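You operate a simulated robot arm through the tools that you are given. There is no shell and no other tool. Be economical: measure what you need, move in short steps, check, and stop when the job is done.

Carry out the task below with a simulated two-armed robot. There is one attempt and no reset: what you move stays moved.

Task
Take the fuse carton and put it on the floor of the folding crate. Put the yellow cloth on the top of the press bench. Put one of the brass spacers from the top of the end bench on the top of the press bench. Take the white junction box on the top of the end bench and put it away on the tray in the core cabinet. Take the foot bolt with the smallest size on its label from the top of the end bench and leave it on top of the adapter block. Put the box marked "spare caps" from the top of the end bench on the top of the stacked cartons. Put the label marked "LAB" from the top of the end bench on the top of the panel bench and the label marked "stage" on top of the coiled black lead. Put the foam end on the top of the grey table. Fetch the corner board with the blue band and stand it on the top of the side table. Open the blue drawer, put the small carton on the top of the jig bench away in the inside of the blue drawer and shut the drawer again. Do these in any order. Set down upright: fuse carton, box, corner board with the blue band, small carton.

The check looks at the end state, three seconds after you hand in, the way a careful person would. Anything else that was tipped, shoved, dropped, spilled or broken makes it a failure. A push-on lid holds only when it is set on centred and level and pressed home; a screw cap is set on level and turned clockwise until tight. Flat cloth is picked up by pressing the open fingertips on it (5 to 10 N) and closing them slowly along it; thin cloth reads only 2 to 8 mm in the jaws.

Robot
Two 7-joint arms with two-finger parallel grippers on one trunk, on a base that drives. Base frame: it is fixed to the floor where the robot stands at the start and does not move with it; the origin is under the middle of the robot, x ahead of it, y to its left, z up. Units: mm, degrees, N and s.
The left shoulder is at the start at [70, 134, 1151], the right one opposite. With the tool pointing down near the work surface each hand reaches from about 180 to 640 mm from the robot's upright axis, wherever it stands, measured 20 degrees to its own side. Places, roughly: adapter block (4x4x5 cm) [1200, 1000, 900]; blue drawer [8900, -8300, 800]; brass spacer (4x4x3 cm) [1100, 2200, 900]; brass spacer (4x4x4 cm) [1000, 2200, 900]; coiled black lead [750, 2250, 1000]; corner board with the blue band (6x6x37 cm) [5800, -1600, 500]; floor of the folding crate (26x20 cm) [2460, -1840, 800]; foam end (6x16x15 cm) [4900, 800, 900]; foot bolt [1500, 1250, 1000]; fuse carton [500, 2000, 1000]; inside of the blue drawer [9000, -8300, 800]; label [750, 2000, 1000]; small carton [-2000, -4750, 1000]; top of the grey table [2500, -2300, 800]; top of the panel bench [1000, -1700, 900]; top of the press bench [-900, -2500, 900]; top of the side table [6200, -2000, 800]; top of the stacked cartons [5900, -1200, 700]; tray in the core cabinet (49x22 cm) [6040, -11020, 620]; white cap box, white lead box [1500, 1000, 1000]; white junction box (8x5x4 cm) [900, 1600, 900]; yellow cloth (10x7x6 cm) [800, 1900, 900]. Payload 1.57 kg a hand.
Tool frame (each hand has its own): the origin (TCP) lies between the finger pads and is the grasp point; the fingertips stand 30 mm ahead of it; z points along the fingers, y is the line along which they close. The gripper opens to 80 mm. The fingers are 17 mm wide and 12 mm thick; the gripper's body (40 by 82 mm) begins 80 mm behind the TCP.
Orientation is told as [roll, pitch, yaw] about the base's x, y, z axes, in that order, counted from this pose: with the fingers straight down and closing along the base's y, the tool's x points along the base's -x, its y along +y and its z along -z.

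Tools
- The arms move only by the tool servo_tool. It takes "left_series", "right_series" or both (then of equal length, played together; a hand with none holds still); each is a list of rows, each a list of 7 numbers: the turn, a rotation vector about the tool's x, y, z in units of 4 degrees (1.0 is 4 degrees), then the shift along the tool's x, y, z in units of 25 mm (1.0 is 25 mm), then the finger opening in mm, from 0 to 80. In form: [[rx, ry, rz, tx, ty, tz, jaw], ...]. A call has 1 to 12 rows; each row shifts and turns the commanded pose from where the row before left it, along the tool's axes as they then stand. A call with a number of a shift or a turn outside -1 to 1 is refused whole. Each row takes 0.2 s and may step no farther than 50 mm and 8.6 degrees from the row before; otherwise, or with a gripper value out of range, the whole call is refused. A pose out of reach is approached as far as the arm can. The call stops where the force on the tool passes 40 N (or 10 N more than at its start, if that is more) or the arm is blocked; 0.2 s more then pass. The fingers move at their own pace (about 153 mm/s each) and stop on an object; they squeeze with about 25 N. The grip force told is the motor's: it shows also when the fingers shut on nothing. Time passes only in rows, and 0.2 s behind the last, so rows that do not move let the fingers close. It gives the time, the measured TCP pose, the force on the tool (base axes), the opening and the grip force at its end, in the units of the frame above (readings bear some noise), with the torque about the TCP (base axes, N m) and any sound that the robot's microphone picked up.
- Cameras (640 x 400 px; columns grow to the right, rows downward): "scene" is now at [138, -11.1, 1378.9]; the picture's right is [-0.11, -0.99, 0.00], its down [-0.58, 0.07, -0.82] and it looks along [0.81, -0.09, -0.58] (base axes); focal length 273 px, centre (320, 200). "left" rides on the left gripper at [72, 7, -122] in its tool frame; the picture's right is [-0.09, 1.00, 0.00], its down [-0.84, -0.08, -0.54] and it looks along [-0.54, -0.05, 0.84] (tool axes); focal length 238 px, centre (320, 200). "right" rides on the right gripper at [72, -7, -122] in its tool frame; the picture's right is [0.09, 1.00, 0.00], its down [-0.84, 0.08, -0.54] and it looks along [-0.54, 0.05, 0.84] (tool axes); focal length 238 px, centre (320, 200). There is no depth. A picture from a camera that has moved, and an enlarged one, comes with that camera's place and axes in the base frame and with its lens.
- camera(camera): a new picture of that camera. The clock stands still meanwhile.
- slide_trunk(by): slides the trunk up (or, below 0, down) by that many mm; the arms and the scene camera ride with it, the base frame stays. It gives what a move gives, with no picture.
- drive_base(legs): drives the robot by 1 to 6 legs, each [ahead, left, turn to the left] in mm, mm and degrees, along the robot's own axes; the way and the turn of a leg run together, so that a leg with both is an arc; at most 1500 mm and 180 degrees a leg. The arms and the cameras ride along, it lands a little off, and it stops where it bumps. It gives what a move gives.
- turn_head(pan, tilt): turns the head with the scene camera to pan (to the left, within 86 degrees either way) and tilt (down, from -29 to 69), counted from straight ahead of the robot. It gives what a move gives.
- close_up(camera, box): a new picture of the part [left, top, right, bottom] of that camera's present view, enlarged. The clock stands still meanwhile.
- job_done(): hands the job in; it is judged then, once.

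Work in short steps. Places have to be worked out from the pictures, the camera data and where the tool is seen: move nearer, look again, correct. Check each grasp and each placing, and mend what went wrong. You have 582 turns and 384 pictures in all, those below and enlarged ones among them. Open the grippers and draw the arms clear of the work before you hand the job in, unless the task says otherwise; then end with one line.

The tools are called after ">>>" by a JSON object that holds its "method" and its "body". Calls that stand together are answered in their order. servo_tool: Moves the arms, as the interface text tells. Its arguments: {"type":"object","properties":{"left_series":{"type":"array","items":{"type":"array","items":{"type":"number"}}},"right_series":{"type":"array","items":{"type":"array","items":{"type":"number"}}}},"required":[]} The other tools are called the same way: slide_trunk (by) slides the trunk up or down; drive_base (legs) drives the base; turn_head (pan, tilt) turns the head that bears the scene camera; camera (camera) takes a picture; close_up (camera, box) takes an enlarged picture of a part of a camera's view; job_done () hands the job in.

At the start:

```text
t: 0.0
left_tcp_pos: [425.6, 145.8, 1140.1]
left_tcp_rot: [0.0, 0.0, 0.1]
left_force: [0.4, -0.3, 0.8]
left_moment: [0.04, -0.01, -0.01]
left_width: 79.9
left_finger_force: 0.0
right_tcp_pos: [407.2, -192.8, 1194.7]
right_tcp_rot: [-0.1, -0.1, 0.0]
right_force: [0.0, 0.4, -0.2]
right_moment: [0.0, -0.01, -0.02]
right_width: 80.1
right_finger_force: 0.0
trunk travel left (down, up): [-725.0, 215.0]
robot x, y, heading: [1.9, 1.5, 0.0]
head pan, tilt: [-6.5, 35.4]
```

scene: 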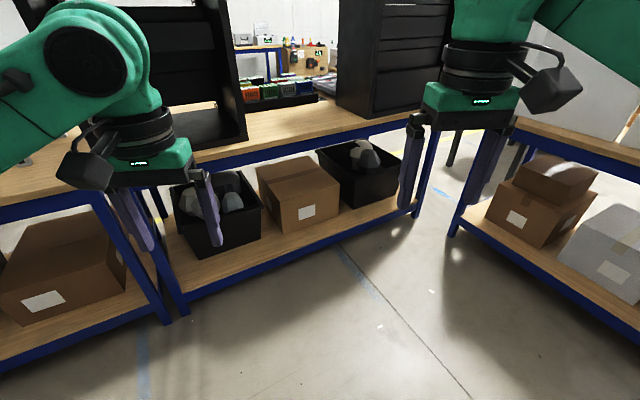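
right: 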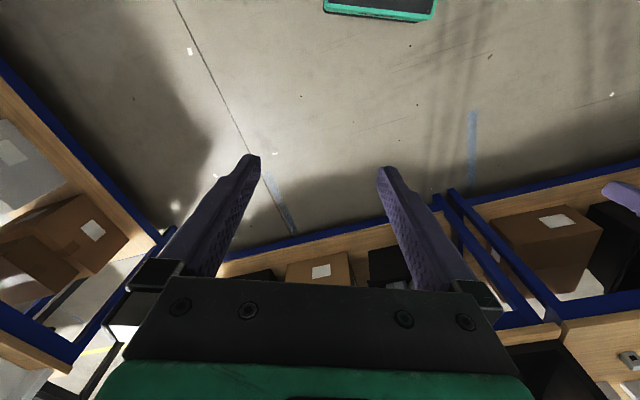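
left: 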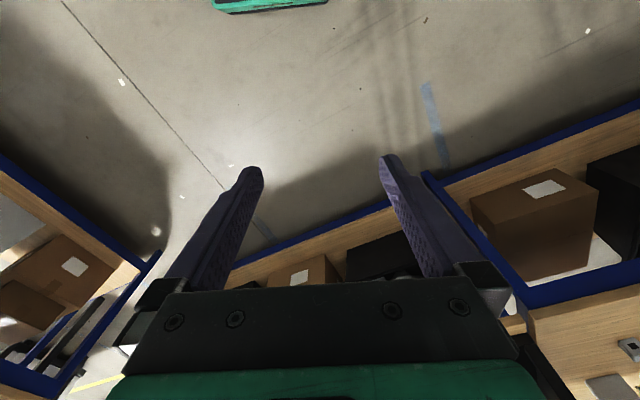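

I begin by looking around with the head: first to the left, where the end bench should be.

>>> {"method": "turn_head", "body": {"pan": 60, "tilt": 15}}

>>> {"method": "camera", "body": {"camera": "scene"}}

>>> {"method": "turn_head", "body": {"pan": 0, "tilt": 10}}

>>> {"method": "camera", "body": {"camera": "scene"}}

>>> {"method": "turn_head", "body": {"pan": -70, "tilt": 15}}

>>> {"method": "camera", "body": {"camera": "scene"}}

```text
t: 1.4
left_tcp_pos: [424.7, 145.9, 1140.2]
left_tcp_rot: [0.0, 0.0, 0.0]
left_force: [0.1, 0.4, 0.0]
left_moment: [-0.03, -0.01, 0.02]
left_width: 80.0
left_finger_force: 0.0
right_tcp_pos: [406.0, -193.8, 1195.9]
right_tcp_rot: [0.0, 0.0, 0.0]
right_force: [0.6, -1.0, -0.1]
right_moment: [0.01, 0.01, 0.01]
right_width: 80.2
right_finger_force: 0.0
trunk travel left (down, up): [-725.0, 215.0]
robot x, y, heading: [-0.2, -2.5, -0.1]
head pan, tilt: [60.0, 15.0]
```

```text
380 pictures are left
camera scene: at [97.5, 79.6, 1411.4], right [0.87, -0.5, 0.0], down [-0.13, -0.22, -0.97], along [0.48, 0.84, -0.26], focal length 273 px, centre (320, 200)
```

scene: 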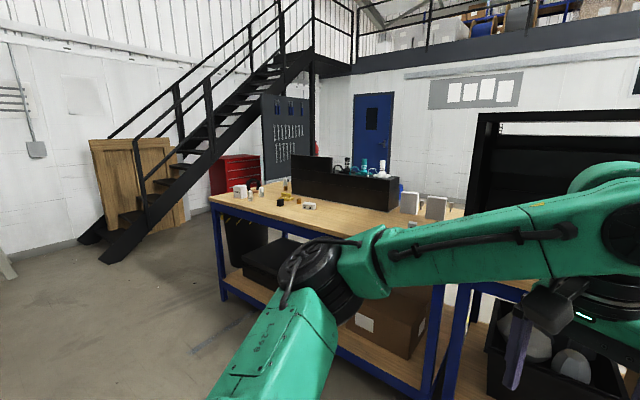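

```text
t: 2.7
left_tcp_pos: [425.1, 145.4, 1139.2]
left_tcp_rot: [0.1, -0.1, 0.0]
left_force: [-1.0, 0.5, -0.2]
left_moment: [-0.01, -0.01, 0.0]
left_width: 80.2
left_finger_force: 0.0
right_tcp_pos: [406.0, -193.1, 1195.6]
right_tcp_rot: [0.0, 0.0, 0.1]
right_force: [0.6, -0.3, 1.0]
right_moment: [-0.03, 0.02, -0.05]
right_width: 80.1
right_finger_force: 0.0
trunk travel left (down, up): [-725.0, 215.0]
robot x, y, heading: [1.0, 1.7, 0.1]
head pan, tilt: [0.0, 10.0]
```

```text
379 pictures are left
camera scene: at [143.7, -1.1, 1419.6], right [0.0, -1.0, 0.0], down [-0.17, 0.0, -0.98], along [0.98, 0.0, -0.17], focal length 273 px, centre (320, 200)
```

scene: 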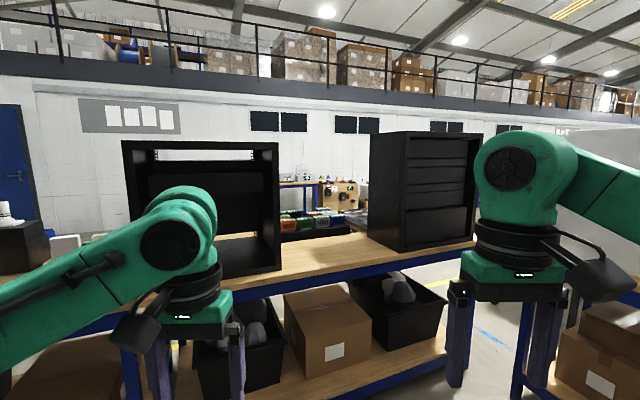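

```text
t: 4.1
left_tcp_pos: [424.9, 146.2, 1139.0]
left_tcp_rot: [0.0, 0.0, 0.0]
left_force: [0.5, -0.1, 0.3]
left_moment: [0.02, -0.01, -0.01]
left_width: 80.1
left_finger_force: 0.1
right_tcp_pos: [404.9, -192.6, 1195.0]
right_tcp_rot: [0.0, 0.0, 0.0]
right_force: [-0.1, 0.4, -0.5]
right_moment: [-0.01, 0.02, 0.03]
right_width: 80.0
right_finger_force: 0.1
trunk travel left (down, up): [-725.0, 215.0]
robot x, y, heading: [2.6, -1.2, -0.0]
head pan, tilt: [-70.0, 15.0]
```

```text
378 pictures are left
camera scene: at [82.8, -89.0, 1411.5], right [-0.94, -0.34, 0.0], down [-0.09, 0.24, -0.97], along [0.33, -0.91, -0.26], focal length 273 px, centre (320, 200)
```

scene: 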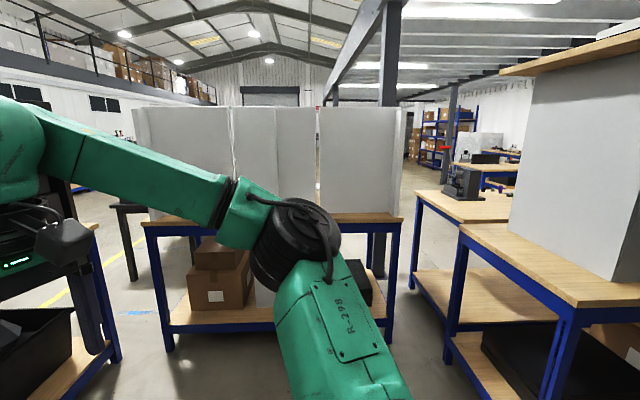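

The end bench stands to the left, turned about 22°, its near edge running roughly from (365, 2210) to (800, 1110). I drive left to stand before it, turn to face it, and look at its top.

>>> {"method": "drive_base", "body": {"legs": [[-100, 1350, 0], [0, 0, 21.5]]}}

>>> {"method": "turn_head", "body": {"pan": 0, "tilt": 30}}

>>> {"method": "camera", "body": {"camera": "scene"}}

```text
t: 12.1
left_tcp_pos: [255.5, 1651.2, 1139.7]
left_tcp_rot: [-0.1, 0.0, 20.8]
left_force: [-1.0, -0.7, -0.3]
left_moment: [0.04, 0.04, 0.0]
left_width: 79.9
left_finger_force: 0.0
right_tcp_pos: [356.5, 1328.2, 1194.9]
right_tcp_rot: [-0.1, 0.0, 20.7]
right_force: [0.3, 0.5, -0.2]
right_moment: [-0.01, -0.02, 0.03]
right_width: 79.9
right_finger_force: 0.1
trunk travel left (down, up): [-725.0, 215.0]
robot x, y, heading: [-89.8, 1365.6, 20.5]
head pan, tilt: [-70.0, 15.0]
```

```text
t: 13.5
left_tcp_pos: [254.2, 1651.7, 1139.4]
left_tcp_rot: [0.0, 0.0, 20.8]
left_force: [-0.1, -0.5, -0.5]
left_moment: [-0.03, 0.01, -0.01]
left_width: 80.1
left_finger_force: 0.1
right_tcp_pos: [357.2, 1328.0, 1196.6]
right_tcp_rot: [-0.1, 0.0, 20.7]
right_force: [0.8, 0.5, -1.1]
right_moment: [-0.01, 0.01, -0.01]
right_width: 79.9
right_finger_force: 0.1
trunk travel left (down, up): [-725.0, 215.0]
robot x, y, heading: [-89.3, 1365.1, 20.6]
head pan, tilt: [0.0, 30.0]
```

```text
377 pictures are left
camera scene: at [40.8, 1413.9, 1387.3], right [0.35, -0.94, 0.0], down [-0.47, -0.18, -0.87], along [0.81, 0.31, -0.5], focal length 273 px, centre (320, 200)
```

scene: 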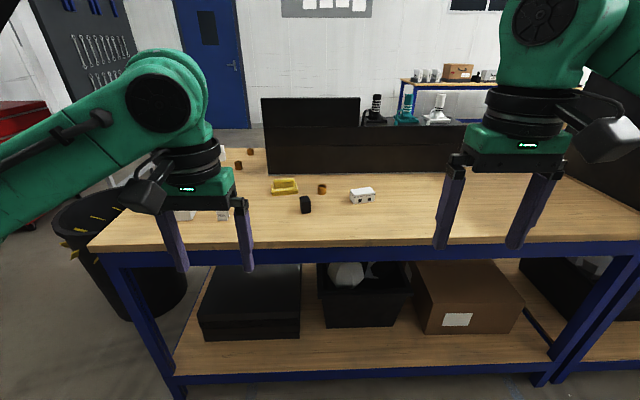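

The bench top is in view: yellow cloth, spacers, junction box, a black block, and tall dark panels with things behind. I raise the trunk for a better look and pan left and right.

>>> {"method": "slide_trunk", "body": {"by": 210}}

>>> {"method": "turn_head", "body": {"pan": -35, "tilt": 30}}

>>> {"method": "camera", "body": {"camera": "scene"}}

>>> {"method": "turn_head", "body": {"pan": 15, "tilt": 35}}

>>> {"method": "camera", "body": {"camera": "scene"}}

```text
t: 15.7
left_tcp_pos: [255.7, 1650.6, 1349.1]
left_tcp_rot: [0.0, 0.0, 20.8]
left_force: [-0.3, 0.2, 0.5]
left_moment: [-0.03, 0.01, 0.02]
left_width: 79.9
left_finger_force: 0.0
right_tcp_pos: [356.6, 1328.2, 1404.5]
right_tcp_rot: [0.0, 0.0, 20.7]
right_force: [0.8, 0.6, 0.2]
right_moment: [-0.02, -0.01, -0.01]
right_width: 80.2
right_finger_force: 0.2
trunk travel left (down, up): [-935.0, 5.0]
robot x, y, heading: [-90.0, 1364.8, 20.7]
head pan, tilt: [0.0, 30.0]
```

```text
t: 16.7
left_tcp_pos: [254.5, 1651.5, 1349.6]
left_tcp_rot: [0.1, 0.0, 20.8]
left_force: [-0.3, -1.1, 0.5]
left_moment: [-0.01, 0.01, 0.02]
left_width: 80.1
left_finger_force: 0.1
right_tcp_pos: [355.8, 1329.0, 1405.6]
right_tcp_rot: [0.0, 0.0, 20.6]
right_force: [0.4, -0.2, 0.5]
right_moment: [-0.05, -0.01, -0.04]
right_width: 80.0
right_finger_force: 0.1
trunk travel left (down, up): [-935.0, 5.0]
robot x, y, heading: [-92.4, 1365.6, 20.6]
head pan, tilt: [-35.0, 30.0]
```

```text
376 pictures are left
camera scene: at [43.8, 1359.8, 1597.3], right [-0.25, -0.97, 0.0], down [-0.48, 0.12, -0.87], along [0.84, -0.21, -0.5], focal length 273 px, centre (320, 200)
```

scene: 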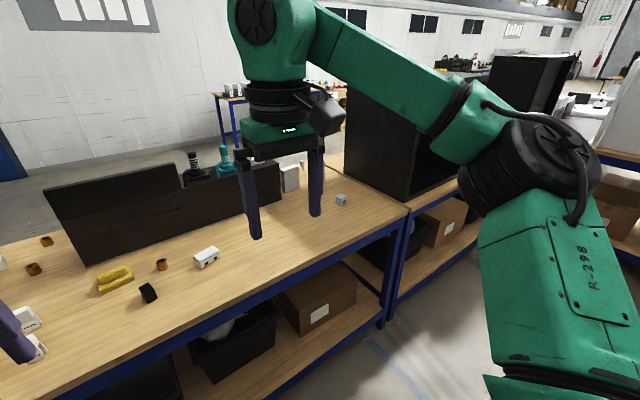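

```text
t: 17.9
left_tcp_pos: [254.4, 1651.1, 1350.4]
left_tcp_rot: [0.0, 0.0, 20.8]
left_force: [0.8, 0.5, 0.8]
left_moment: [-0.03, -0.01, 0.05]
left_width: 80.0
left_finger_force: 0.1
right_tcp_pos: [357.2, 1327.9, 1405.1]
right_tcp_rot: [0.1, -0.1, 20.7]
right_force: [-0.7, -0.5, -0.7]
right_moment: [0.02, -0.01, -0.02]
right_width: 80.0
right_finger_force: 0.0
trunk travel left (down, up): [-935.0, 5.0]
robot x, y, heading: [-91.2, 1365.3, 20.6]
head pan, tilt: [15.0, 35.0]
```

```text
375 pictures are left
camera scene: at [27.7, 1433.2, 1589.5], right [0.58, -0.81, 0.0], down [-0.47, -0.33, -0.82], along [0.67, 0.48, -0.57], focal length 273 px, centre (320, 200)
```

scene: 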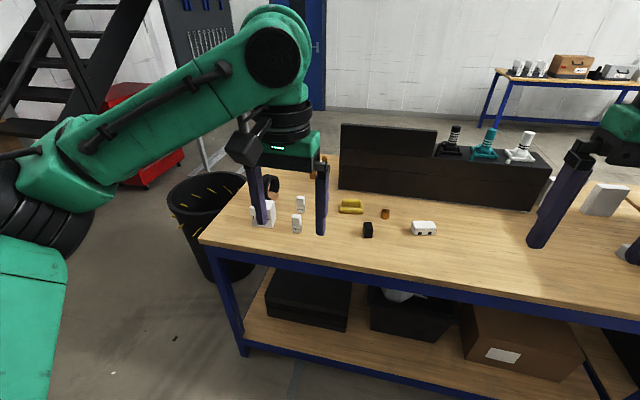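

Bench edge lies along heading ≈20°, about 750 mm ahead. The foot bolts, spacers and white boxes sit toward the rear, to be reached from behind later. I move left and forward to stand about 300 mm from the edge near the labels and carton.

>>> {"method": "drive_base", "body": {"legs": [[0, 350, 0], [430, 0, 0]]}}

>>> {"method": "slide_trunk", "body": {"by": -150}}

>>> {"method": "turn_head", "body": {"pan": 0, "tilt": 45}}

>>> {"method": "camera", "body": {"camera": "scene"}}

>>> {"method": "camera", "body": {"camera": "left"}}

```text
t: 22.4
left_tcp_pos: [527.5, 2126.5, 1351.6]
left_tcp_rot: [0.1, 0.0, 20.6]
left_force: [0.2, 0.0, -0.5]
left_moment: [-0.02, -0.01, -0.01]
left_width: 80.1
left_finger_force: 0.0
right_tcp_pos: [628.3, 1803.6, 1406.7]
right_tcp_rot: [-0.1, -0.1, 20.7]
right_force: [-0.2, -0.5, -0.3]
right_moment: [0.02, -0.02, 0.0]
right_width: 79.9
right_finger_force: 0.0
trunk travel left (down, up): [-935.0, 5.0]
robot x, y, heading: [183.4, 1843.5, 20.8]
head pan, tilt: [15.0, 35.0]
```

```text
t: 24.1
left_tcp_pos: [530.8, 2127.8, 1200.1]
left_tcp_rot: [0.0, 0.1, 20.7]
left_force: [-0.1, 0.2, 0.0]
left_moment: [-0.02, -0.05, 0.03]
left_width: 80.3
left_finger_force: 0.0
right_tcp_pos: [632.1, 1805.1, 1255.1]
right_tcp_rot: [-0.1, 0.0, 20.6]
right_force: [0.0, 0.8, 1.0]
right_moment: [0.0, 0.01, -0.01]
right_width: 80.0
right_finger_force: 0.1
trunk travel left (down, up): [-785.0, 155.0]
robot x, y, heading: [182.5, 1844.1, 20.9]
head pan, tilt: [15.0, 35.0]
```

```text
t: 24.9
left_tcp_pos: [530.4, 2128.1, 1199.8]
left_tcp_rot: [0.0, 0.0, 20.6]
left_force: [-0.6, 1.0, -0.3]
left_moment: [0.0, 0.02, 0.0]
left_width: 79.7
left_finger_force: 0.0
right_tcp_pos: [631.9, 1804.5, 1256.9]
right_tcp_rot: [0.0, 0.0, 20.8]
right_force: [0.0, 0.5, -1.1]
right_moment: [0.02, -0.03, 0.0]
right_width: 79.9
right_finger_force: 0.2
trunk travel left (down, up): [-785.0, 155.0]
robot x, y, heading: [183.8, 1844.8, 20.4]
head pan, tilt: [0.0, 45.0]
```

```text
374 pictures are left
camera scene: at [307.4, 1887.7, 1424.7], right [0.35, -0.94, 0.0], down [-0.66, -0.25, -0.71], along [0.66, 0.25, -0.71], focal length 273 px, centre (320, 200)
```

scene: 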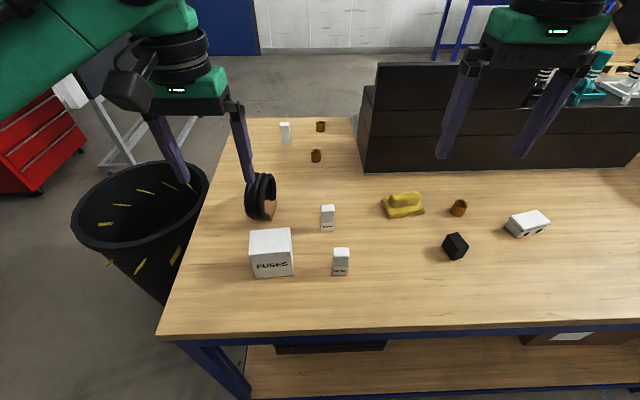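

```text
373 pictures are left
camera left: at [459.8, 2108.4, 1321.3], right [-0.27, 0.96, 0.0], down [0.81, 0.22, 0.54], along [0.52, 0.14, -0.84], focal length 238 px, centre (320, 200)
```

left: 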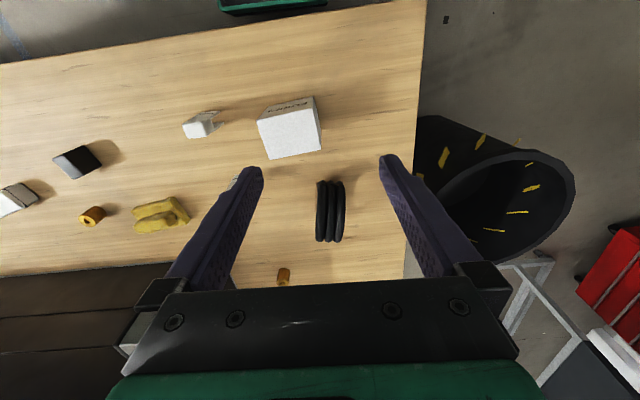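

I zoom in to read the labels.

>>> {"method": "close_up", "body": {"camera": "scene", "box": [230, 110, 390, 290]}}

>>> {"method": "close_up", "body": {"camera": "scene", "box": [500, 40, 640, 130]}}

```text
2.22 times, centred on (310, 200) of scene
camera zoom: at [307.4, 1887.7, 1424.7], right [0.35, -0.94, 0.0], down [-0.66, -0.25, -0.71], along [0.66, 0.25, -0.71], focal length 606 px, centre (342, 200)
```

zoom: 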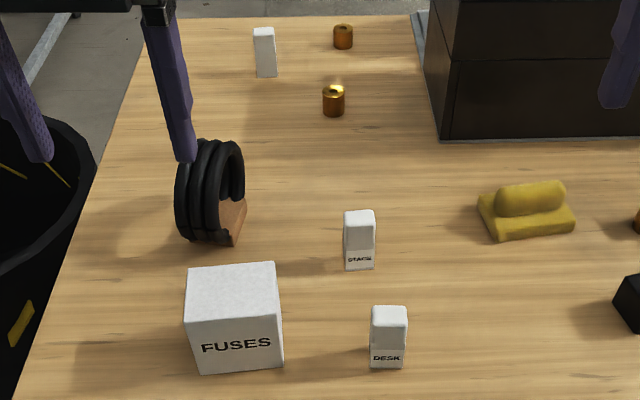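

```text
4.44 times, centred on (570, 85) of scene
camera zoom: at [307.4, 1887.7, 1424.7], right [0.35, -0.94, 0.0], down [-0.66, -0.25, -0.71], along [0.66, 0.25, -0.71], focal length 1213 px, centre (-791, 711)
```

zoom: 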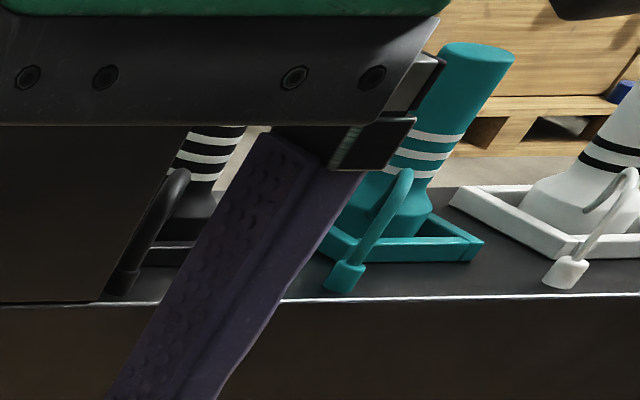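

The labels read DESK, STAGE, and (probably) LAB at the back. I bring the left hand over the STAGE label for a closer look at it and the coiled lead.

>>> {"method": "servo_tool", "body": {"left_series": [[0, 0, 0, -0.6, -0.9, 0.5, 80], [0, 0, 0, -0.6, -0.9, 0.5, 80], [0, 0, 0, -0.6, -0.9, 0.5, 80], [0, 0, 0, -0.6, -0.9, 0.5, 80], [0, 0, 0, -0.6, -0.9, 0.5, 80], [0, 0, 0, -0.6, -0.9, 0.5, 80], [0, 0, 0, -0.6, -0.9, 0.5, 80]]}}

>>> {"method": "camera", "body": {"camera": "left"}}

>>> {"method": "camera", "body": {"camera": "scene"}}

```text
t: 26.5
left_tcp_pos: [685.5, 2015.9, 1110.7]
left_tcp_rot: [0.0, 0.1, 20.7]
left_force: [0.8, -0.5, 0.4]
left_moment: [0.02, 0.02, -0.01]
left_width: 80.0
left_finger_force: 0.0
right_tcp_pos: [632.0, 1803.3, 1256.1]
right_tcp_rot: [0.0, 0.0, 20.8]
right_force: [0.7, -0.3, 0.1]
right_moment: [0.04, 0.0, 0.05]
right_width: 79.9
right_finger_force: 0.1
trunk travel left (down, up): [-785.0, 155.0]
robot x, y, heading: [185.3, 1840.8, 20.7]
head pan, tilt: [0.0, 45.0]
```

```text
370 pictures are left
camera left: at [615.1, 1995.5, 1233.3], right [-0.27, 0.96, 0.0], down [0.81, 0.22, 0.54], along [0.52, 0.14, -0.84], focal length 238 px, centre (320, 200)
```

left: 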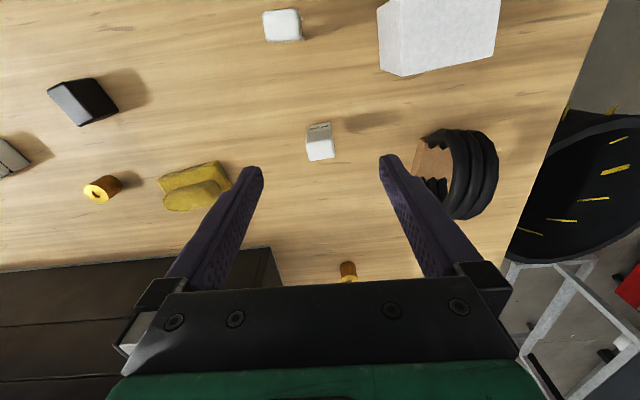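

```text
369 pictures are left
camera scene: at [309.0, 1885.9, 1424.6], right [0.35, -0.94, 0.0], down [-0.66, -0.25, -0.71], along [0.66, 0.25, -0.71], focal length 273 px, centre (320, 200)
```

scene: 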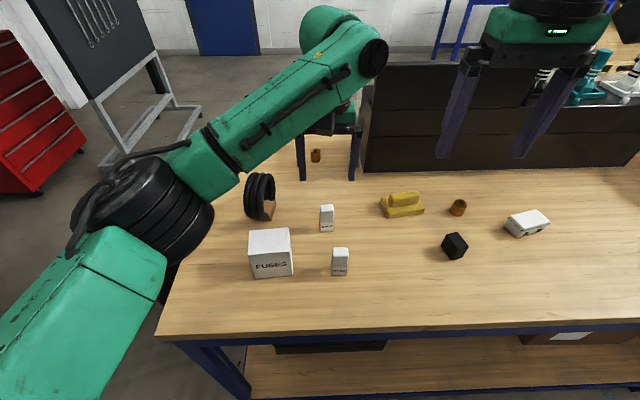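

STAGE label is about 34×28×68 mm, centred near (719, 2023). I take a closer look at the lead's top.

>>> {"method": "close_up", "body": {"camera": "left", "box": [380, 100, 540, 240]}}

>>> {"method": "close_up", "body": {"camera": "scene", "box": [220, 150, 360, 290]}}

```text
2.86 times, centred on (460, 170) of left
camera zoom: at [615.1, 1995.5, 1233.3], right [-0.27, 0.96, 0.0], down [0.81, 0.22, 0.54], along [0.52, 0.14, -0.84], focal length 681 px, centre (-80, 286)
```

zoom: 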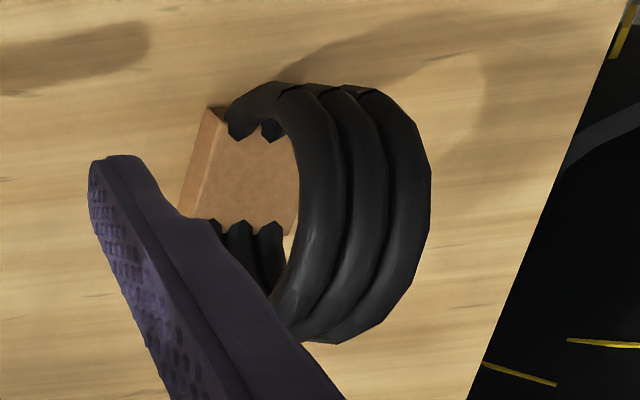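

```text
2.86 times, centred on (290, 220) of scene
camera zoom: at [309.0, 1885.9, 1424.6], right [0.35, -0.94, 0.0], down [-0.66, -0.25, -0.71], along [0.66, 0.25, -0.71], focal length 780 px, centre (406, 143)
```

zoom: 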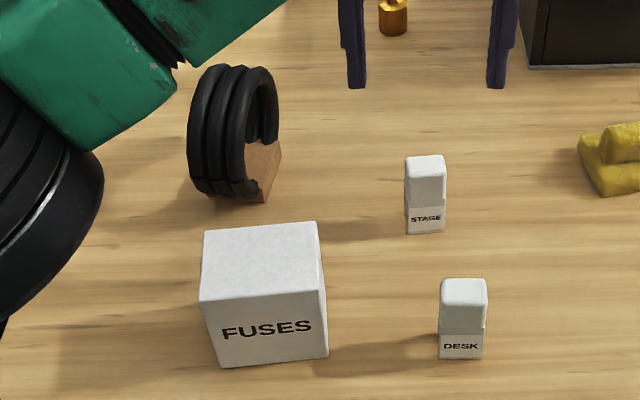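

The lead is three upright loops about 118 mm across, top near (715, 2221, 997). I lower the left hand around the STAGE label and close.

>>> {"method": "servo_tool", "body": {"left_series": [[0, 0, 0, -0.45, -0.07, 0.8, 80], [0, 0, 0, -0.45, -0.07, 0.8, 80], [0, 0, 0, -0.45, -0.07, 0.8, 80], [0, 0, 0, 0, 0, 1, 80], [0, 0, 0, 0, 0, 1, 80], [0, 0, 0, 0, 0, 1, 80], [0, 0, 0, 0, 0, 1, 80], [0, 0, 0, 0, 0, 0.8, 80]]}}

>>> {"method": "camera", "body": {"camera": "left"}}

```text
t: 28.3
left_tcp_pos: [717.8, 2024.7, 931.7]
left_tcp_rot: [0.0, -0.1, 20.7]
left_force: [0.2, 0.0, -0.3]
left_moment: [-0.01, -0.02, -0.03]
left_width: 80.0
left_finger_force: 0.1
right_tcp_pos: [631.4, 1804.0, 1254.9]
right_tcp_rot: [0.0, 0.0, 20.7]
right_force: [-0.3, 0.3, -0.6]
right_moment: [0.02, -0.02, 0.03]
right_width: 80.1
right_finger_force: 0.1
trunk travel left (down, up): [-785.0, 155.0]
robot x, y, heading: [184.8, 1844.9, 20.9]
head pan, tilt: [0.0, 45.0]
```

```text
366 pictures are left
camera left: at [647.2, 2004.5, 1053.4], right [-0.27, 0.96, 0.0], down [0.81, 0.22, 0.54], along [0.52, 0.14, -0.84], focal length 238 px, centre (320, 200)
```

left: 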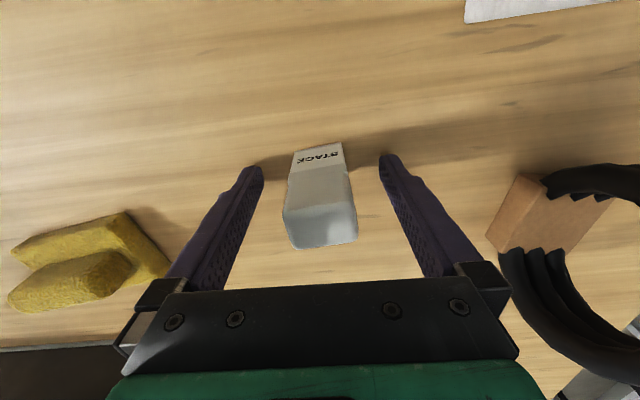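

The label is between the fingers and centred on the TCP. I close and lift it, with a small check.

>>> {"method": "servo_tool", "body": {"left_series": [[0, 0, 0, 0, 0, 0, 25], [0, 0, 0, 0, 0, 0, 20], [0, 0, 0, 0, 0, 0, 20], [0, 0, 0, 0, 0, -1, 20], [0, 0, 0, 0, 0, -1, 20], [0, 0, 0, 0, 0, -1, 20], [0, 0, 0, 0, 0, -1, 20], [0, 0, 0, 0, 0, -1, 20], [0, 0, 0, 0, 0, -1, 20]]}}

>>> {"method": "camera", "body": {"camera": "left"}}

>>> {"method": "close_up", "body": {"camera": "scene", "box": [220, 100, 420, 240]}}

```text
t: 30.3
left_tcp_pos: [717.1, 2024.5, 1082.2]
left_tcp_rot: [0.1, 0.0, 20.7]
left_force: [0.6, 0.1, -0.3]
left_moment: [0.02, 0.01, -0.01]
left_width: 31.6
left_finger_force: 25.1
right_tcp_pos: [632.5, 1804.0, 1256.5]
right_tcp_rot: [0.0, 0.0, 20.7]
right_force: [0.3, -0.3, 0.6]
right_moment: [0.01, 0.02, -0.03]
right_width: 79.7
right_finger_force: 0.0
trunk travel left (down, up): [-785.0, 155.0]
robot x, y, heading: [182.4, 1839.3, 20.7]
head pan, tilt: [0.0, 45.0]
```

```text
365 pictures are left
camera left: at [646.5, 2004.9, 1203.9], right [-0.27, 0.96, 0.0], down [0.81, 0.22, 0.54], along [0.52, 0.14, -0.84], focal length 238 px, centre (320, 200)
```

left: 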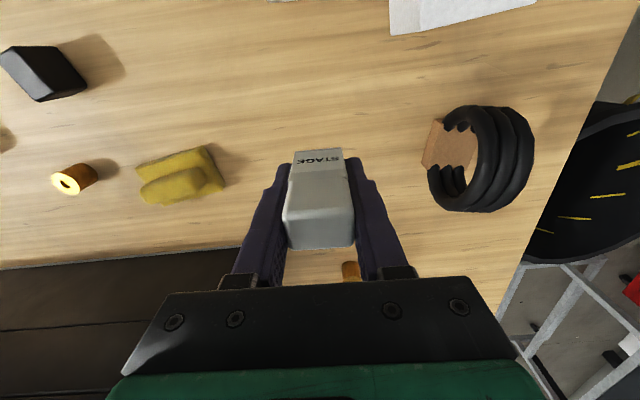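

```text
2.86 times, centred on (320, 170) of scene
camera zoom: at [307.1, 1887.0, 1424.7], right [0.35, -0.94, 0.0], down [-0.66, -0.25, -0.71], along [0.66, 0.25, -0.71], focal length 780 px, centre (320, 286)
```

zoom: 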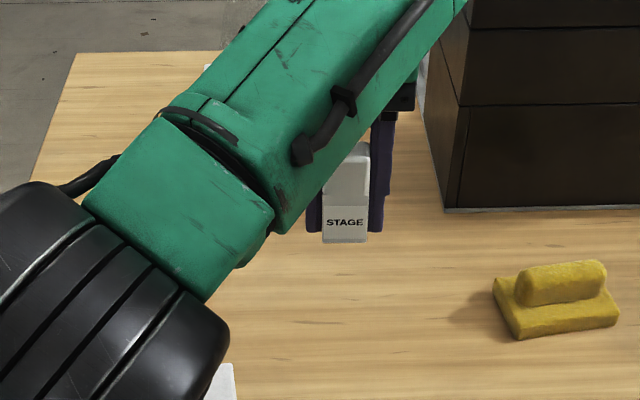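

The label is held firmly. I carry it over above the lead and look.

>>> {"method": "servo_tool", "body": {"left_series": [[0, 0, 0, -0.33, 0.92, -0.2, 20], [0, 0, 0, -0.33, 0.92, -0.2, 20], [0, 0, 0, -0.33, 0.92, -0.2, 20], [0, 0, 0, -0.33, 0.92, -0.2, 20], [0, 0, 0, -0.33, 0.92, -0.2, 20], [0, 0, 0, -0.33, 0.92, 0, 20], [0, 0, 0, -0.33, 0.92, 0, 20], [0, 0, 0, -0.33, 0.92, 0, 20], [0, 0, 0, 0, 0, 0, 20]]}}

>>> {"method": "camera", "body": {"camera": "left"}}

>>> {"method": "camera", "body": {"camera": "scene"}}

```text
t: 32.3
left_tcp_pos: [693.6, 2215.3, 1104.1]
left_tcp_rot: [0.0, 0.0, 20.7]
left_force: [0.2, -0.3, -0.9]
left_moment: [-0.01, 0.03, -0.02]
left_width: 31.3
left_finger_force: 25.2
left hand out of reach, approached as far as the arm can: row 5, 6, 7, 8
right_tcp_pos: [632.6, 1804.6, 1256.8]
right_tcp_rot: [-0.1, 0.0, 20.7]
right_force: [-0.4, 0.3, -0.9]
right_moment: [0.0, 0.0, 0.0]
right_width: 79.9
right_finger_force: 0.1
trunk travel left (down, up): [-785.0, 155.0]
robot x, y, heading: [185.1, 1841.6, 20.8]
head pan, tilt: [0.0, 45.0]
```

```text
363 pictures are left
camera left: at [622.8, 2196.2, 1226.9], right [-0.27, 0.96, 0.0], down [0.81, 0.22, 0.54], along [0.52, 0.14, -0.84], focal length 238 px, centre (320, 200)
```

left: 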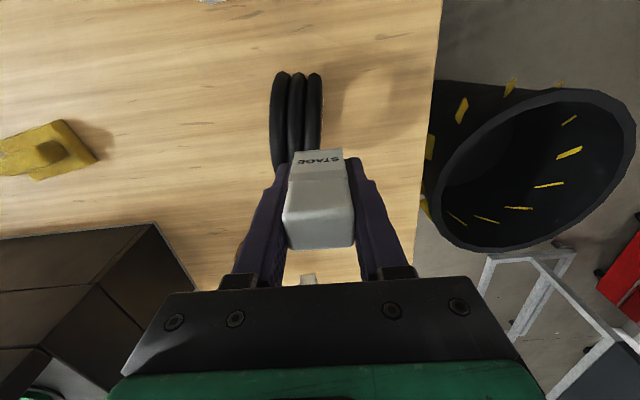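

```text
362 pictures are left
camera scene: at [307.8, 1887.5, 1424.6], right [0.35, -0.94, 0.0], down [-0.66, -0.25, -0.71], along [0.66, 0.25, -0.71], focal length 273 px, centre (320, 200)
```

scene: 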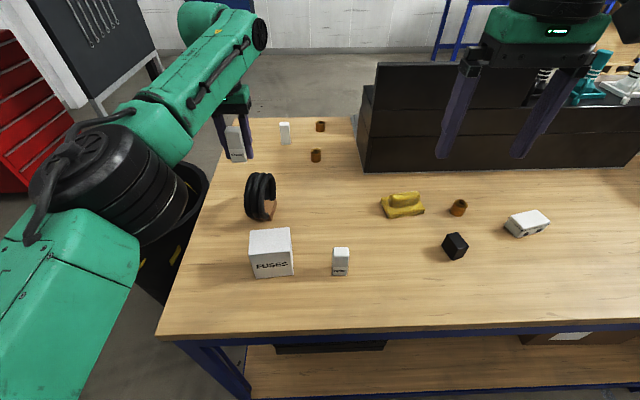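

The hand is at its reach limit; the lead's top centre works out near (712, 2199). I edge the base a bit forward and left for reach.

>>> {"method": "drive_base", "body": {"legs": [[30, 70, 0]]}}

>>> {"method": "camera", "body": {"camera": "left"}}

```text
t: 33.4
left_tcp_pos: [697.2, 2285.7, 1107.1]
left_tcp_rot: [0.1, -0.1, 20.6]
left_force: [-0.1, -0.6, -0.6]
left_moment: [0.03, -0.03, 0.01]
left_width: 31.6
left_finger_force: 24.8
right_tcp_pos: [634.9, 1875.3, 1254.3]
right_tcp_rot: [0.3, -0.1, 20.6]
right_force: [0.0, -0.7, -0.3]
right_moment: [0.05, -0.02, -0.01]
right_width: 80.1
right_finger_force: 0.1
trunk travel left (down, up): [-785.0, 155.0]
robot x, y, heading: [185.8, 1917.0, 20.5]
head pan, tilt: [0.0, 45.0]
```

```text
361 pictures are left
camera left: at [626.2, 2265.6, 1228.8], right [-0.26, 0.96, 0.0], down [0.81, 0.22, 0.54], along [0.52, 0.15, -0.84], focal length 238 px, centre (320, 200)
```

left: 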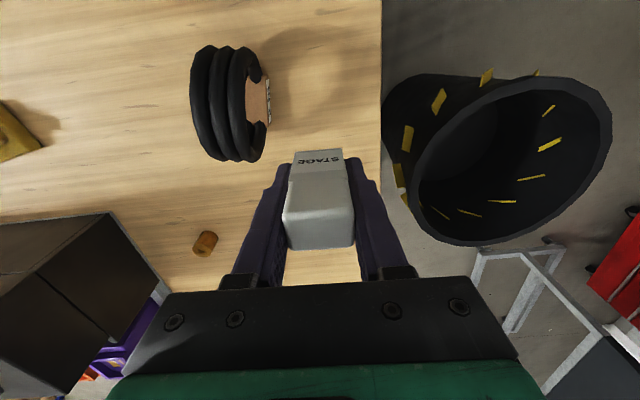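

I move the hand back right over the lead.

>>> {"method": "servo_tool", "body": {"left_series": [[0, 0, 0, 0.2, -0.92, 0, 20], [0, 0, 0, 0.2, -0.92, 0, 20], [0, 0, 0, 0.2, -0.92, 0, 20], [0, 0, 0, 0.2, -0.92, 0, 20], [0, 0, 0, 0, 0, 0, 20]]}}

>>> {"method": "camera", "body": {"camera": "left"}}

>>> {"method": "close_up", "body": {"camera": "scene", "box": [200, 100, 400, 240]}}

```text
t: 34.5
left_tcp_pos: [711.6, 2196.7, 1106.1]
left_tcp_rot: [-0.1, -0.1, 20.5]
left_force: [0.3, -0.2, -1.4]
left_moment: [-0.01, -0.01, 0.03]
left_width: 31.6
left_finger_force: 25.3
right_tcp_pos: [635.6, 1879.4, 1256.0]
right_tcp_rot: [0.1, 0.1, 20.7]
right_force: [-0.1, 0.2, 1.0]
right_moment: [0.01, -0.03, 0.0]
right_width: 80.1
right_finger_force: 0.1
trunk travel left (down, up): [-785.0, 155.0]
robot x, y, heading: [188.7, 1916.8, 20.7]
head pan, tilt: [0.0, 45.0]
```

```text
360 pictures are left
camera left: at [640.3, 2176.9, 1227.2], right [-0.26, 0.96, 0.0], down [0.81, 0.22, 0.54], along [0.52, 0.14, -0.84], focal length 238 px, centre (320, 200)
```

left: 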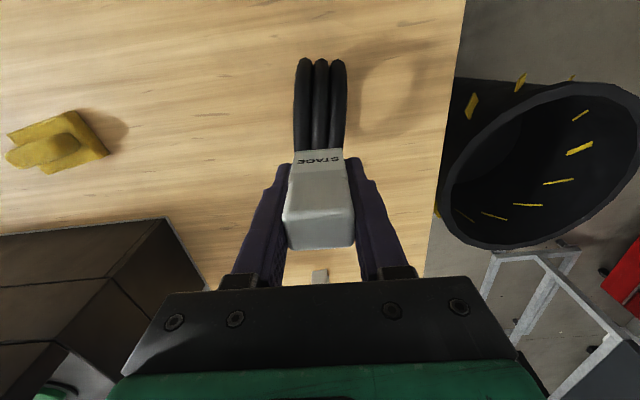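

```text
2.86 times, centred on (300, 170) of scene
camera zoom: at [310.9, 1962.8, 1424.7], right [0.35, -0.94, 0.0], down [-0.66, -0.25, -0.71], along [0.66, 0.25, -0.71], focal length 780 px, centre (377, 286)
```

zoom: 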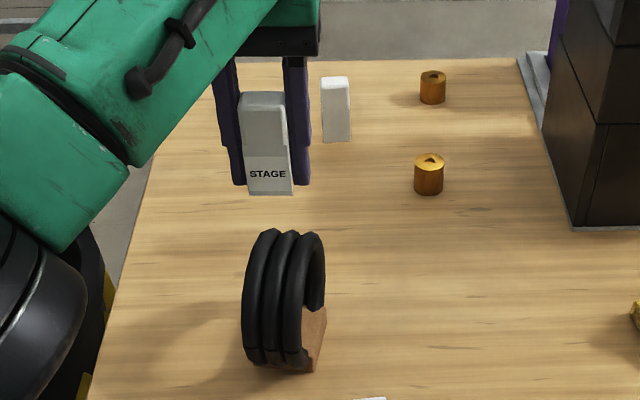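

Left view shows the middle loop in line with the label; scene check gives the loop centre at ≈(713, 2196), essentially under the TCP. I descend in steps watching the force.

>>> {"method": "servo_tool", "body": {"left_series": [[0, 0, 0, -0.1, 0, 0.8, 20], [0, 0, 0, 0, 0, 0.8, 20], [0, 0, 0, 0, 0, 0.2, 20], [0, 0, 0, 0, 0, 0, 20]]}}

>>> {"method": "close_up", "body": {"camera": "scene", "box": [200, 100, 400, 240]}}

```text
t: 35.5
left_tcp_pos: [713.7, 2196.9, 1060.6]
left_tcp_rot: [0.0, 0.0, 20.6]
left_force: [-0.2, -0.1, -0.3]
left_moment: [-0.04, -0.03, 0.01]
left_width: 31.6
left_finger_force: 25.1
right_tcp_pos: [635.3, 1879.6, 1254.5]
right_tcp_rot: [0.1, 0.0, 20.5]
right_force: [-0.6, -0.2, -1.0]
right_moment: [-0.01, -0.01, 0.03]
right_width: 80.0
right_finger_force: 0.1
trunk travel left (down, up): [-785.0, 155.0]
robot x, y, heading: [190.5, 1915.0, 20.5]
head pan, tilt: [0.0, 45.0]
```

```text
2.86 times, centred on (300, 170) of scene
camera zoom: at [311.1, 1962.8, 1424.6], right [0.35, -0.94, 0.0], down [-0.66, -0.25, -0.71], along [0.66, 0.25, -0.71], focal length 780 px, centre (377, 286)
```

zoom: 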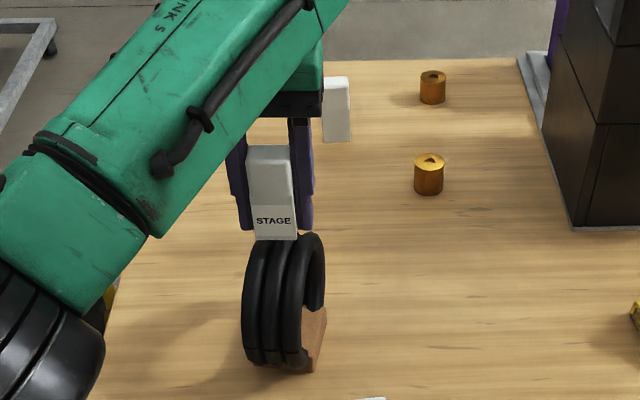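

I check the lateral alignment with the left camera close up.

>>> {"method": "close_up", "body": {"camera": "left", "box": [240, 20, 400, 260]}}

```text
1.67 times, centred on (320, 140) of left
camera zoom: at [642.8, 2178.4, 1181.7], right [-0.26, 0.96, 0.0], down [0.81, 0.22, 0.54], along [0.52, 0.14, -0.84], focal length 397 px, centre (320, 300)
```

zoom: 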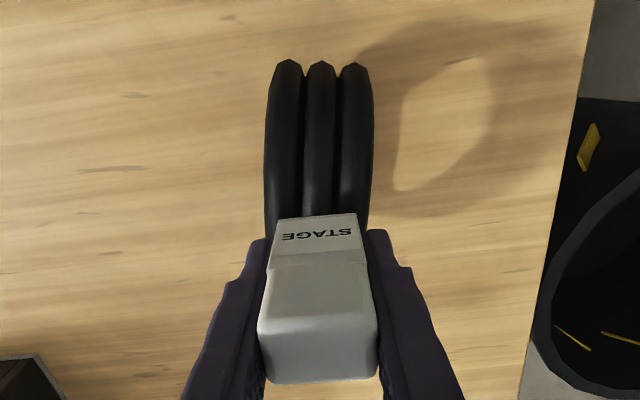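

Well centred. I lower in small steps to contact.

>>> {"method": "servo_tool", "body": {"left_series": [[0, 0, 0, 0, 0, 0.16, 20], [0, 0, 0, 0, 0, 0.16, 20], [0, 0, 0, 0, 0, 0, 20]]}}

>>> {"method": "close_up", "body": {"camera": "scene", "box": [240, 140, 340, 240]}}

```text
t: 36.4
left_tcp_pos: [713.0, 2198.8, 1052.5]
left_tcp_rot: [0.0, -0.1, 20.5]
left_force: [0.2, -0.2, 0.1]
left_moment: [0.02, 0.0, -0.04]
left_width: 31.6
left_finger_force: 25.3
right_tcp_pos: [636.2, 1880.4, 1256.4]
right_tcp_rot: [0.1, 0.0, 20.6]
right_force: [-0.5, -0.2, 0.1]
right_moment: [0.0, 0.02, 0.01]
right_width: 79.8
right_finger_force: 0.0
trunk travel left (down, up): [-785.0, 155.0]
robot x, y, heading: [186.9, 1921.0, 20.5]
head pan, tilt: [0.0, 45.0]
```

```text
4.00 times, centred on (290, 190) of scene
camera zoom: at [311.1, 1963.1, 1424.6], right [0.35, -0.94, 0.0], down [-0.66, -0.25, -0.71], along [0.66, 0.25, -0.71], focal length 1091 px, centre (440, 240)
```

zoom: 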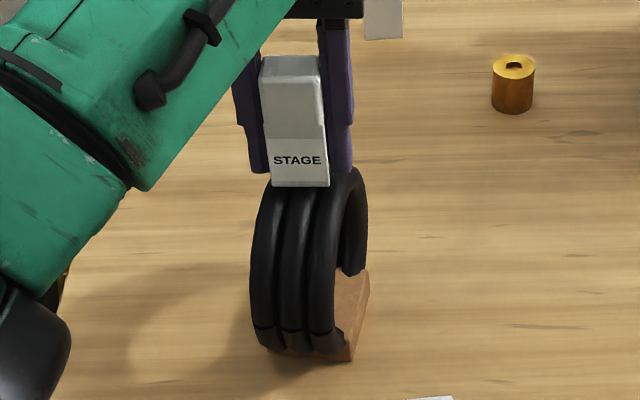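

Not yet in contact; looks close. I keep lowering in 3 mm steps.

>>> {"method": "servo_tool", "body": {"left_series": [[0, 0, 0, 0, 0, 0.12, 20], [0, 0, 0, 0, 0, 0.12, 20], [0, 0, 0, 0, 0, 0, 20]]}}

>>> {"method": "servo_tool", "body": {"left_series": [[0, 0, 0, 0, 0, 0.1, 20], [0, 0, 0, 0, 0, 0, 20]]}}

>>> {"method": "servo_tool", "body": {"left_series": [[0, 0, 0, 0, 0, 0.1, 20], [0, 0, 0, 0, 0, 0, 20]]}}

```text
t: 37.1
left_tcp_pos: [712.6, 2197.8, 1048.6]
left_tcp_rot: [0.0, -0.2, 20.6]
left_force: [2.2, 0.7, 7.5]
left_moment: [0.01, 0.01, 0.0]
left_width: 31.5
left_finger_force: 24.9
right_tcp_pos: [634.5, 1880.1, 1256.3]
right_tcp_rot: [0.1, 0.1, 20.6]
right_force: [0.4, -0.4, 0.7]
right_moment: [0.02, 0.02, -0.01]
right_width: 80.0
right_finger_force: 0.2
trunk travel left (down, up): [-785.0, 155.0]
robot x, y, heading: [189.4, 1918.3, 20.3]
head pan, tilt: [0.0, 45.0]
```

```text
t: 37.8
left_tcp_pos: [712.8, 2196.7, 1045.9]
left_tcp_rot: [-0.1, -0.2, 20.5]
left_force: [3.3, 1.5, 17.6]
left_moment: [0.02, -0.04, 0.02]
left_width: 31.8
left_finger_force: 25.1
right_tcp_pos: [632.4, 1878.2, 1257.3]
right_tcp_rot: [0.1, 0.0, 20.6]
right_force: [-0.5, 0.5, -0.8]
right_moment: [0.02, 0.02, 0.0]
right_width: 80.0
right_finger_force: 0.1
trunk travel left (down, up): [-785.0, 155.0]
robot x, y, heading: [189.4, 1913.7, 20.7]
head pan, tilt: [0.0, 45.0]
```

```text
t: 38.4
left_tcp_pos: [712.0, 2197.2, 1046.2]
left_tcp_rot: [0.1, -0.5, 20.6]
left_force: [8.0, 4.6, 32.9]
left_moment: [0.04, 0.06, -0.05]
left_width: 31.8
left_finger_force: 24.9
right_tcp_pos: [632.9, 1877.8, 1256.6]
right_tcp_rot: [0.2, -0.2, 20.6]
right_force: [0.5, -0.5, 0.0]
right_moment: [0.0, -0.02, -0.02]
right_width: 80.0
right_finger_force: 0.0
trunk travel left (down, up): [-785.0, 155.0]
robot x, y, heading: [188.7, 1920.2, 20.5]
head pan, tilt: [0.0, 45.0]
```

Contact begins at TCP z≈1048, but the force leans forward, so I want to verify the loop's centre from the side before releasing. I raise the label 10 mm and bring the right hand's camera round to look along the bench.

>>> {"method": "servo_tool", "body": {"left_series": [[0, 0, 0, 0, 0, -0.5, 20], [0, 0, 0, 0, 0, 0, 20], [0, 0, 0, 0, 0, 0, 20], [0, 0, 0, 0, 0, 0, 20], [0, 0, 0, 0, 0, 0, 20], [0, 0, 0, 0, 0, 0, 20], [0, 0, 0, 0, 0, 0, 20], [0, 0, 0, 0, 0, 0, 20], [0, 0, 0, 0, 0, 0, 20], [0, 0, 0, 0, 0, 0, 20], [0, 0, 0, 0, 0, 0, 20], [0, 0, 0, 0, 0, 0, 20]], "right_series": [[0, 0, -1, 0, 0, 0.6, 80], [0, 0, -1, 0, 0, 0.6, 80], [0, 0, -1, 0, 0, 0.6, 80], [0, 0, -1, 0, 0, 0.6, 80], [0, 0, -1, 0, 0, 0.6, 80], [0, 0, -1, 0, 0, 0.6, 80], [0, 0, -1, 0, 0, 0.6, 80], [0, 0, -1, 0, 0, 0.6, 80], [0, 0, -1, 0, 0, 0.6, 80], [0, 0, -1, 0, 0, 0.6, 80], [0, 0, -1, 0, 0, 0.6, 80], [0, 0, -1, 0, 0, 0.6, 80]]}}

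>>> {"method": "servo_tool", "body": {"right_series": [[0, 0, -0.95, 0, 0, 0, 80], [0, 0, -0.95, 0, 0, 0, 80], [0, 0, -0.95, 0, 0, 0, 80], [0, 0, -0.95, 0, 0, 0, 80], [0, 0, -0.95, 0, 0, 0, 80], [0, 0, -0.95, 0, 0, 0, 80], [0, 0, -0.95, 0, 0, 0, 80], [0, 0, -0.95, 0, 0, 0, 80], [0, 0, -0.95, 0, 0, 0, 80], [0, 0, -0.95, 0, 0, 0, 80], [0, 0, -0.95, 0, 0, 0, 80]]}}

>>> {"method": "camera", "body": {"camera": "right"}}

```text
t: 41.0
left_tcp_pos: [714.0, 2198.0, 1053.8]
left_tcp_rot: [0.0, 0.0, 20.6]
left_force: [0.0, 0.0, -0.5]
left_moment: [-0.01, -0.03, -0.01]
left_width: 31.5
left_finger_force: 25.2
right_tcp_pos: [621.5, 1882.0, 1114.0]
right_tcp_rot: [0.0, -0.1, 58.1]
right_force: [0.3, -0.1, -0.5]
right_moment: [0.0, 0.0, -0.02]
right_width: 80.1
right_finger_force: 0.0
right hand out of reach, approached as far as the arm can: row 9, 10, 11, 12
trunk travel left (down, up): [-785.0, 155.0]
robot x, y, heading: [186.9, 1916.9, 20.6]
head pan, tilt: [0.0, 45.0]
```

```text
t: 43.4
left_tcp_pos: [713.3, 2197.0, 1053.0]
left_tcp_rot: [0.0, 0.0, 20.6]
left_force: [0.4, 0.0, -0.5]
left_moment: [0.01, -0.04, 0.0]
left_width: 31.6
left_finger_force: 24.9
right_tcp_pos: [614.3, 1899.7, 1110.6]
right_tcp_rot: [0.0, 0.1, 61.4]
right_force: [0.4, -1.0, -0.3]
right_moment: [0.02, 0.01, -0.03]
right_width: 79.9
right_finger_force: 0.1
right hand out of reach, approached as far as the arm can: row 1, 2, 3, 4, 5, 6, 7, 8, 9, 10, 11
trunk travel left (down, up): [-785.0, 155.0]
robot x, y, heading: [186.8, 1917.0, 20.9]
head pan, tilt: [0.0, 45.0]
```

```text
355 pictures are left
camera right: at [585.3, 1834.3, 1233.3], right [-0.92, 0.4, 0.0], down [0.33, 0.77, 0.54], along [0.21, 0.5, -0.84], focal length 238 px, centre (320, 200)
```

right: 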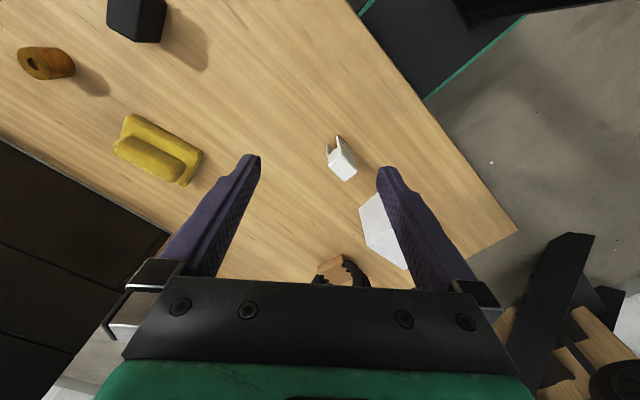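

The right wrist yaw saturates near 61°, but that already faces the lead; I pitch the right hand up to see it.

>>> {"method": "servo_tool", "body": {"right_series": [[0, -1, 0, 0, 0, -0.3, 80], [0, -1, 0, 0, 0, -0.3, 80], [0, -1, 0, 0, 0, -0.3, 80], [0, -1, 0, 0, 0, -0.3, 80], [0, -1, 0, 0, 0, -0.3, 80], [0, -1, 0, 0, 0, -0.3, 80], [0, -1, 0, 0, 0, -0.3, 80], [0, -1, 0, 0, 0, -0.3, 80], [0, -1, 0, 0, 0, -0.3, 80]]}}

>>> {"method": "camera", "body": {"camera": "right"}}

```text
t: 45.4
left_tcp_pos: [711.4, 2196.8, 1054.6]
left_tcp_rot: [0.0, 0.0, 20.6]
left_force: [-0.2, -0.9, 0.5]
left_moment: [-0.05, -0.02, 0.0]
left_width: 31.4
left_finger_force: 24.9
right_tcp_pos: [599.6, 1879.7, 1153.2]
right_tcp_rot: [0.7, -23.8, 59.4]
right_force: [-0.2, -0.2, 0.0]
right_moment: [0.03, -0.01, -0.04]
right_width: 79.9
right_finger_force: 0.0
right hand out of reach, approached as far as the arm can: row 4, 5, 6, 7, 8, 9
trunk travel left (down, up): [-785.0, 155.0]
robot x, y, heading: [186.3, 1914.7, 20.7]
head pan, tilt: [0.0, 45.0]
```

```text
354 pictures are left
camera right: at [547.0, 1777.5, 1236.3], right [-0.9, 0.43, -0.03], down [0.22, 0.51, 0.83], along [0.37, 0.75, -0.55], focal length 238 px, centre (320, 200)
```

right: 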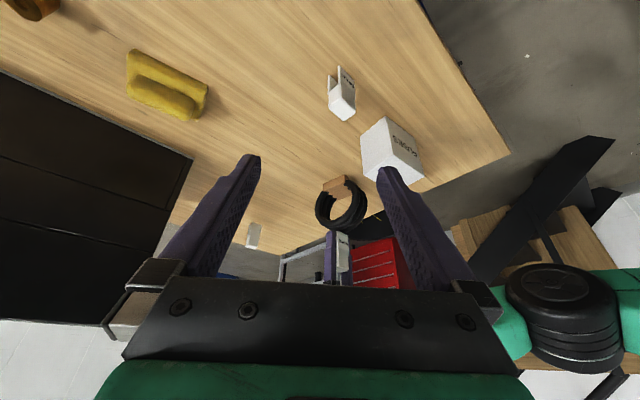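

The ring and the label above it (picture is upside down) are now visible. I zoom in.

>>> {"method": "close_up", "body": {"camera": "right", "box": [290, 165, 390, 290]}}

```text
3.20 times, centred on (340, 228) of right
camera zoom: at [547.0, 1777.5, 1236.3], right [-0.9, 0.43, -0.03], down [0.22, 0.51, 0.83], along [0.37, 0.75, -0.55], focal length 763 px, centre (256, 112)
```

zoom: 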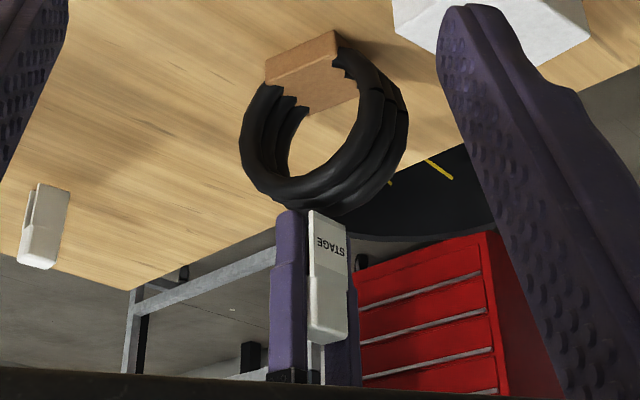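

The side view, like the force hint, puts the loop's apex about 9 mm nearer to the robot than the label. I shift the label back 9 mm and lower again to light contact.

>>> {"method": "servo_tool", "body": {"left_series": [[0, 0, 0, 0.37, 0, 0, 20], [0, 0, 0, 0, 0, 0, 20], [0, 0, 0, 0, 0, 0.2, 20], [0, 0, 0, 0, 0, 0, 20]]}}

>>> {"method": "close_up", "body": {"camera": "right", "box": [290, 165, 390, 290]}}

```text
t: 46.4
left_tcp_pos: [705.2, 2195.1, 1048.6]
left_tcp_rot: [0.0, 0.0, 20.7]
left_force: [1.2, -0.5, 0.1]
left_moment: [0.0, 0.02, -0.03]
left_width: 31.4
left_finger_force: 25.1
right_tcp_pos: [599.3, 1881.7, 1153.3]
right_tcp_rot: [0.8, -23.7, 59.4]
right_force: [-0.5, -0.2, -0.1]
right_moment: [0.0, 0.0, 0.04]
right_width: 79.9
right_finger_force: 0.1
trunk travel left (down, up): [-785.0, 155.0]
robot x, y, heading: [187.3, 1916.3, 20.5]
head pan, tilt: [0.0, 45.0]
```

```text
3.20 times, centred on (340, 228) of right
camera zoom: at [548.1, 1779.1, 1236.2], right [-0.9, 0.43, -0.03], down [0.22, 0.51, 0.83], along [0.37, 0.75, -0.55], focal length 763 px, centre (256, 112)
```

zoom: 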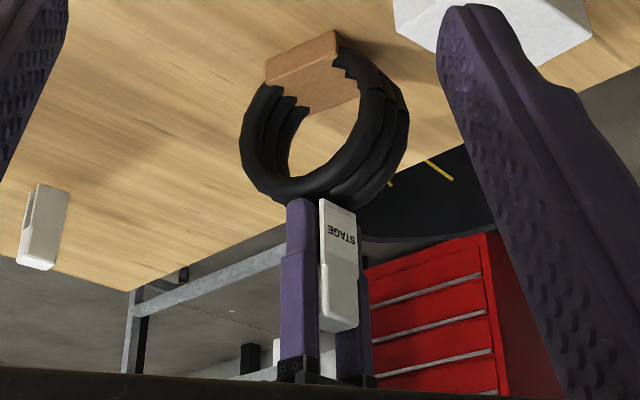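

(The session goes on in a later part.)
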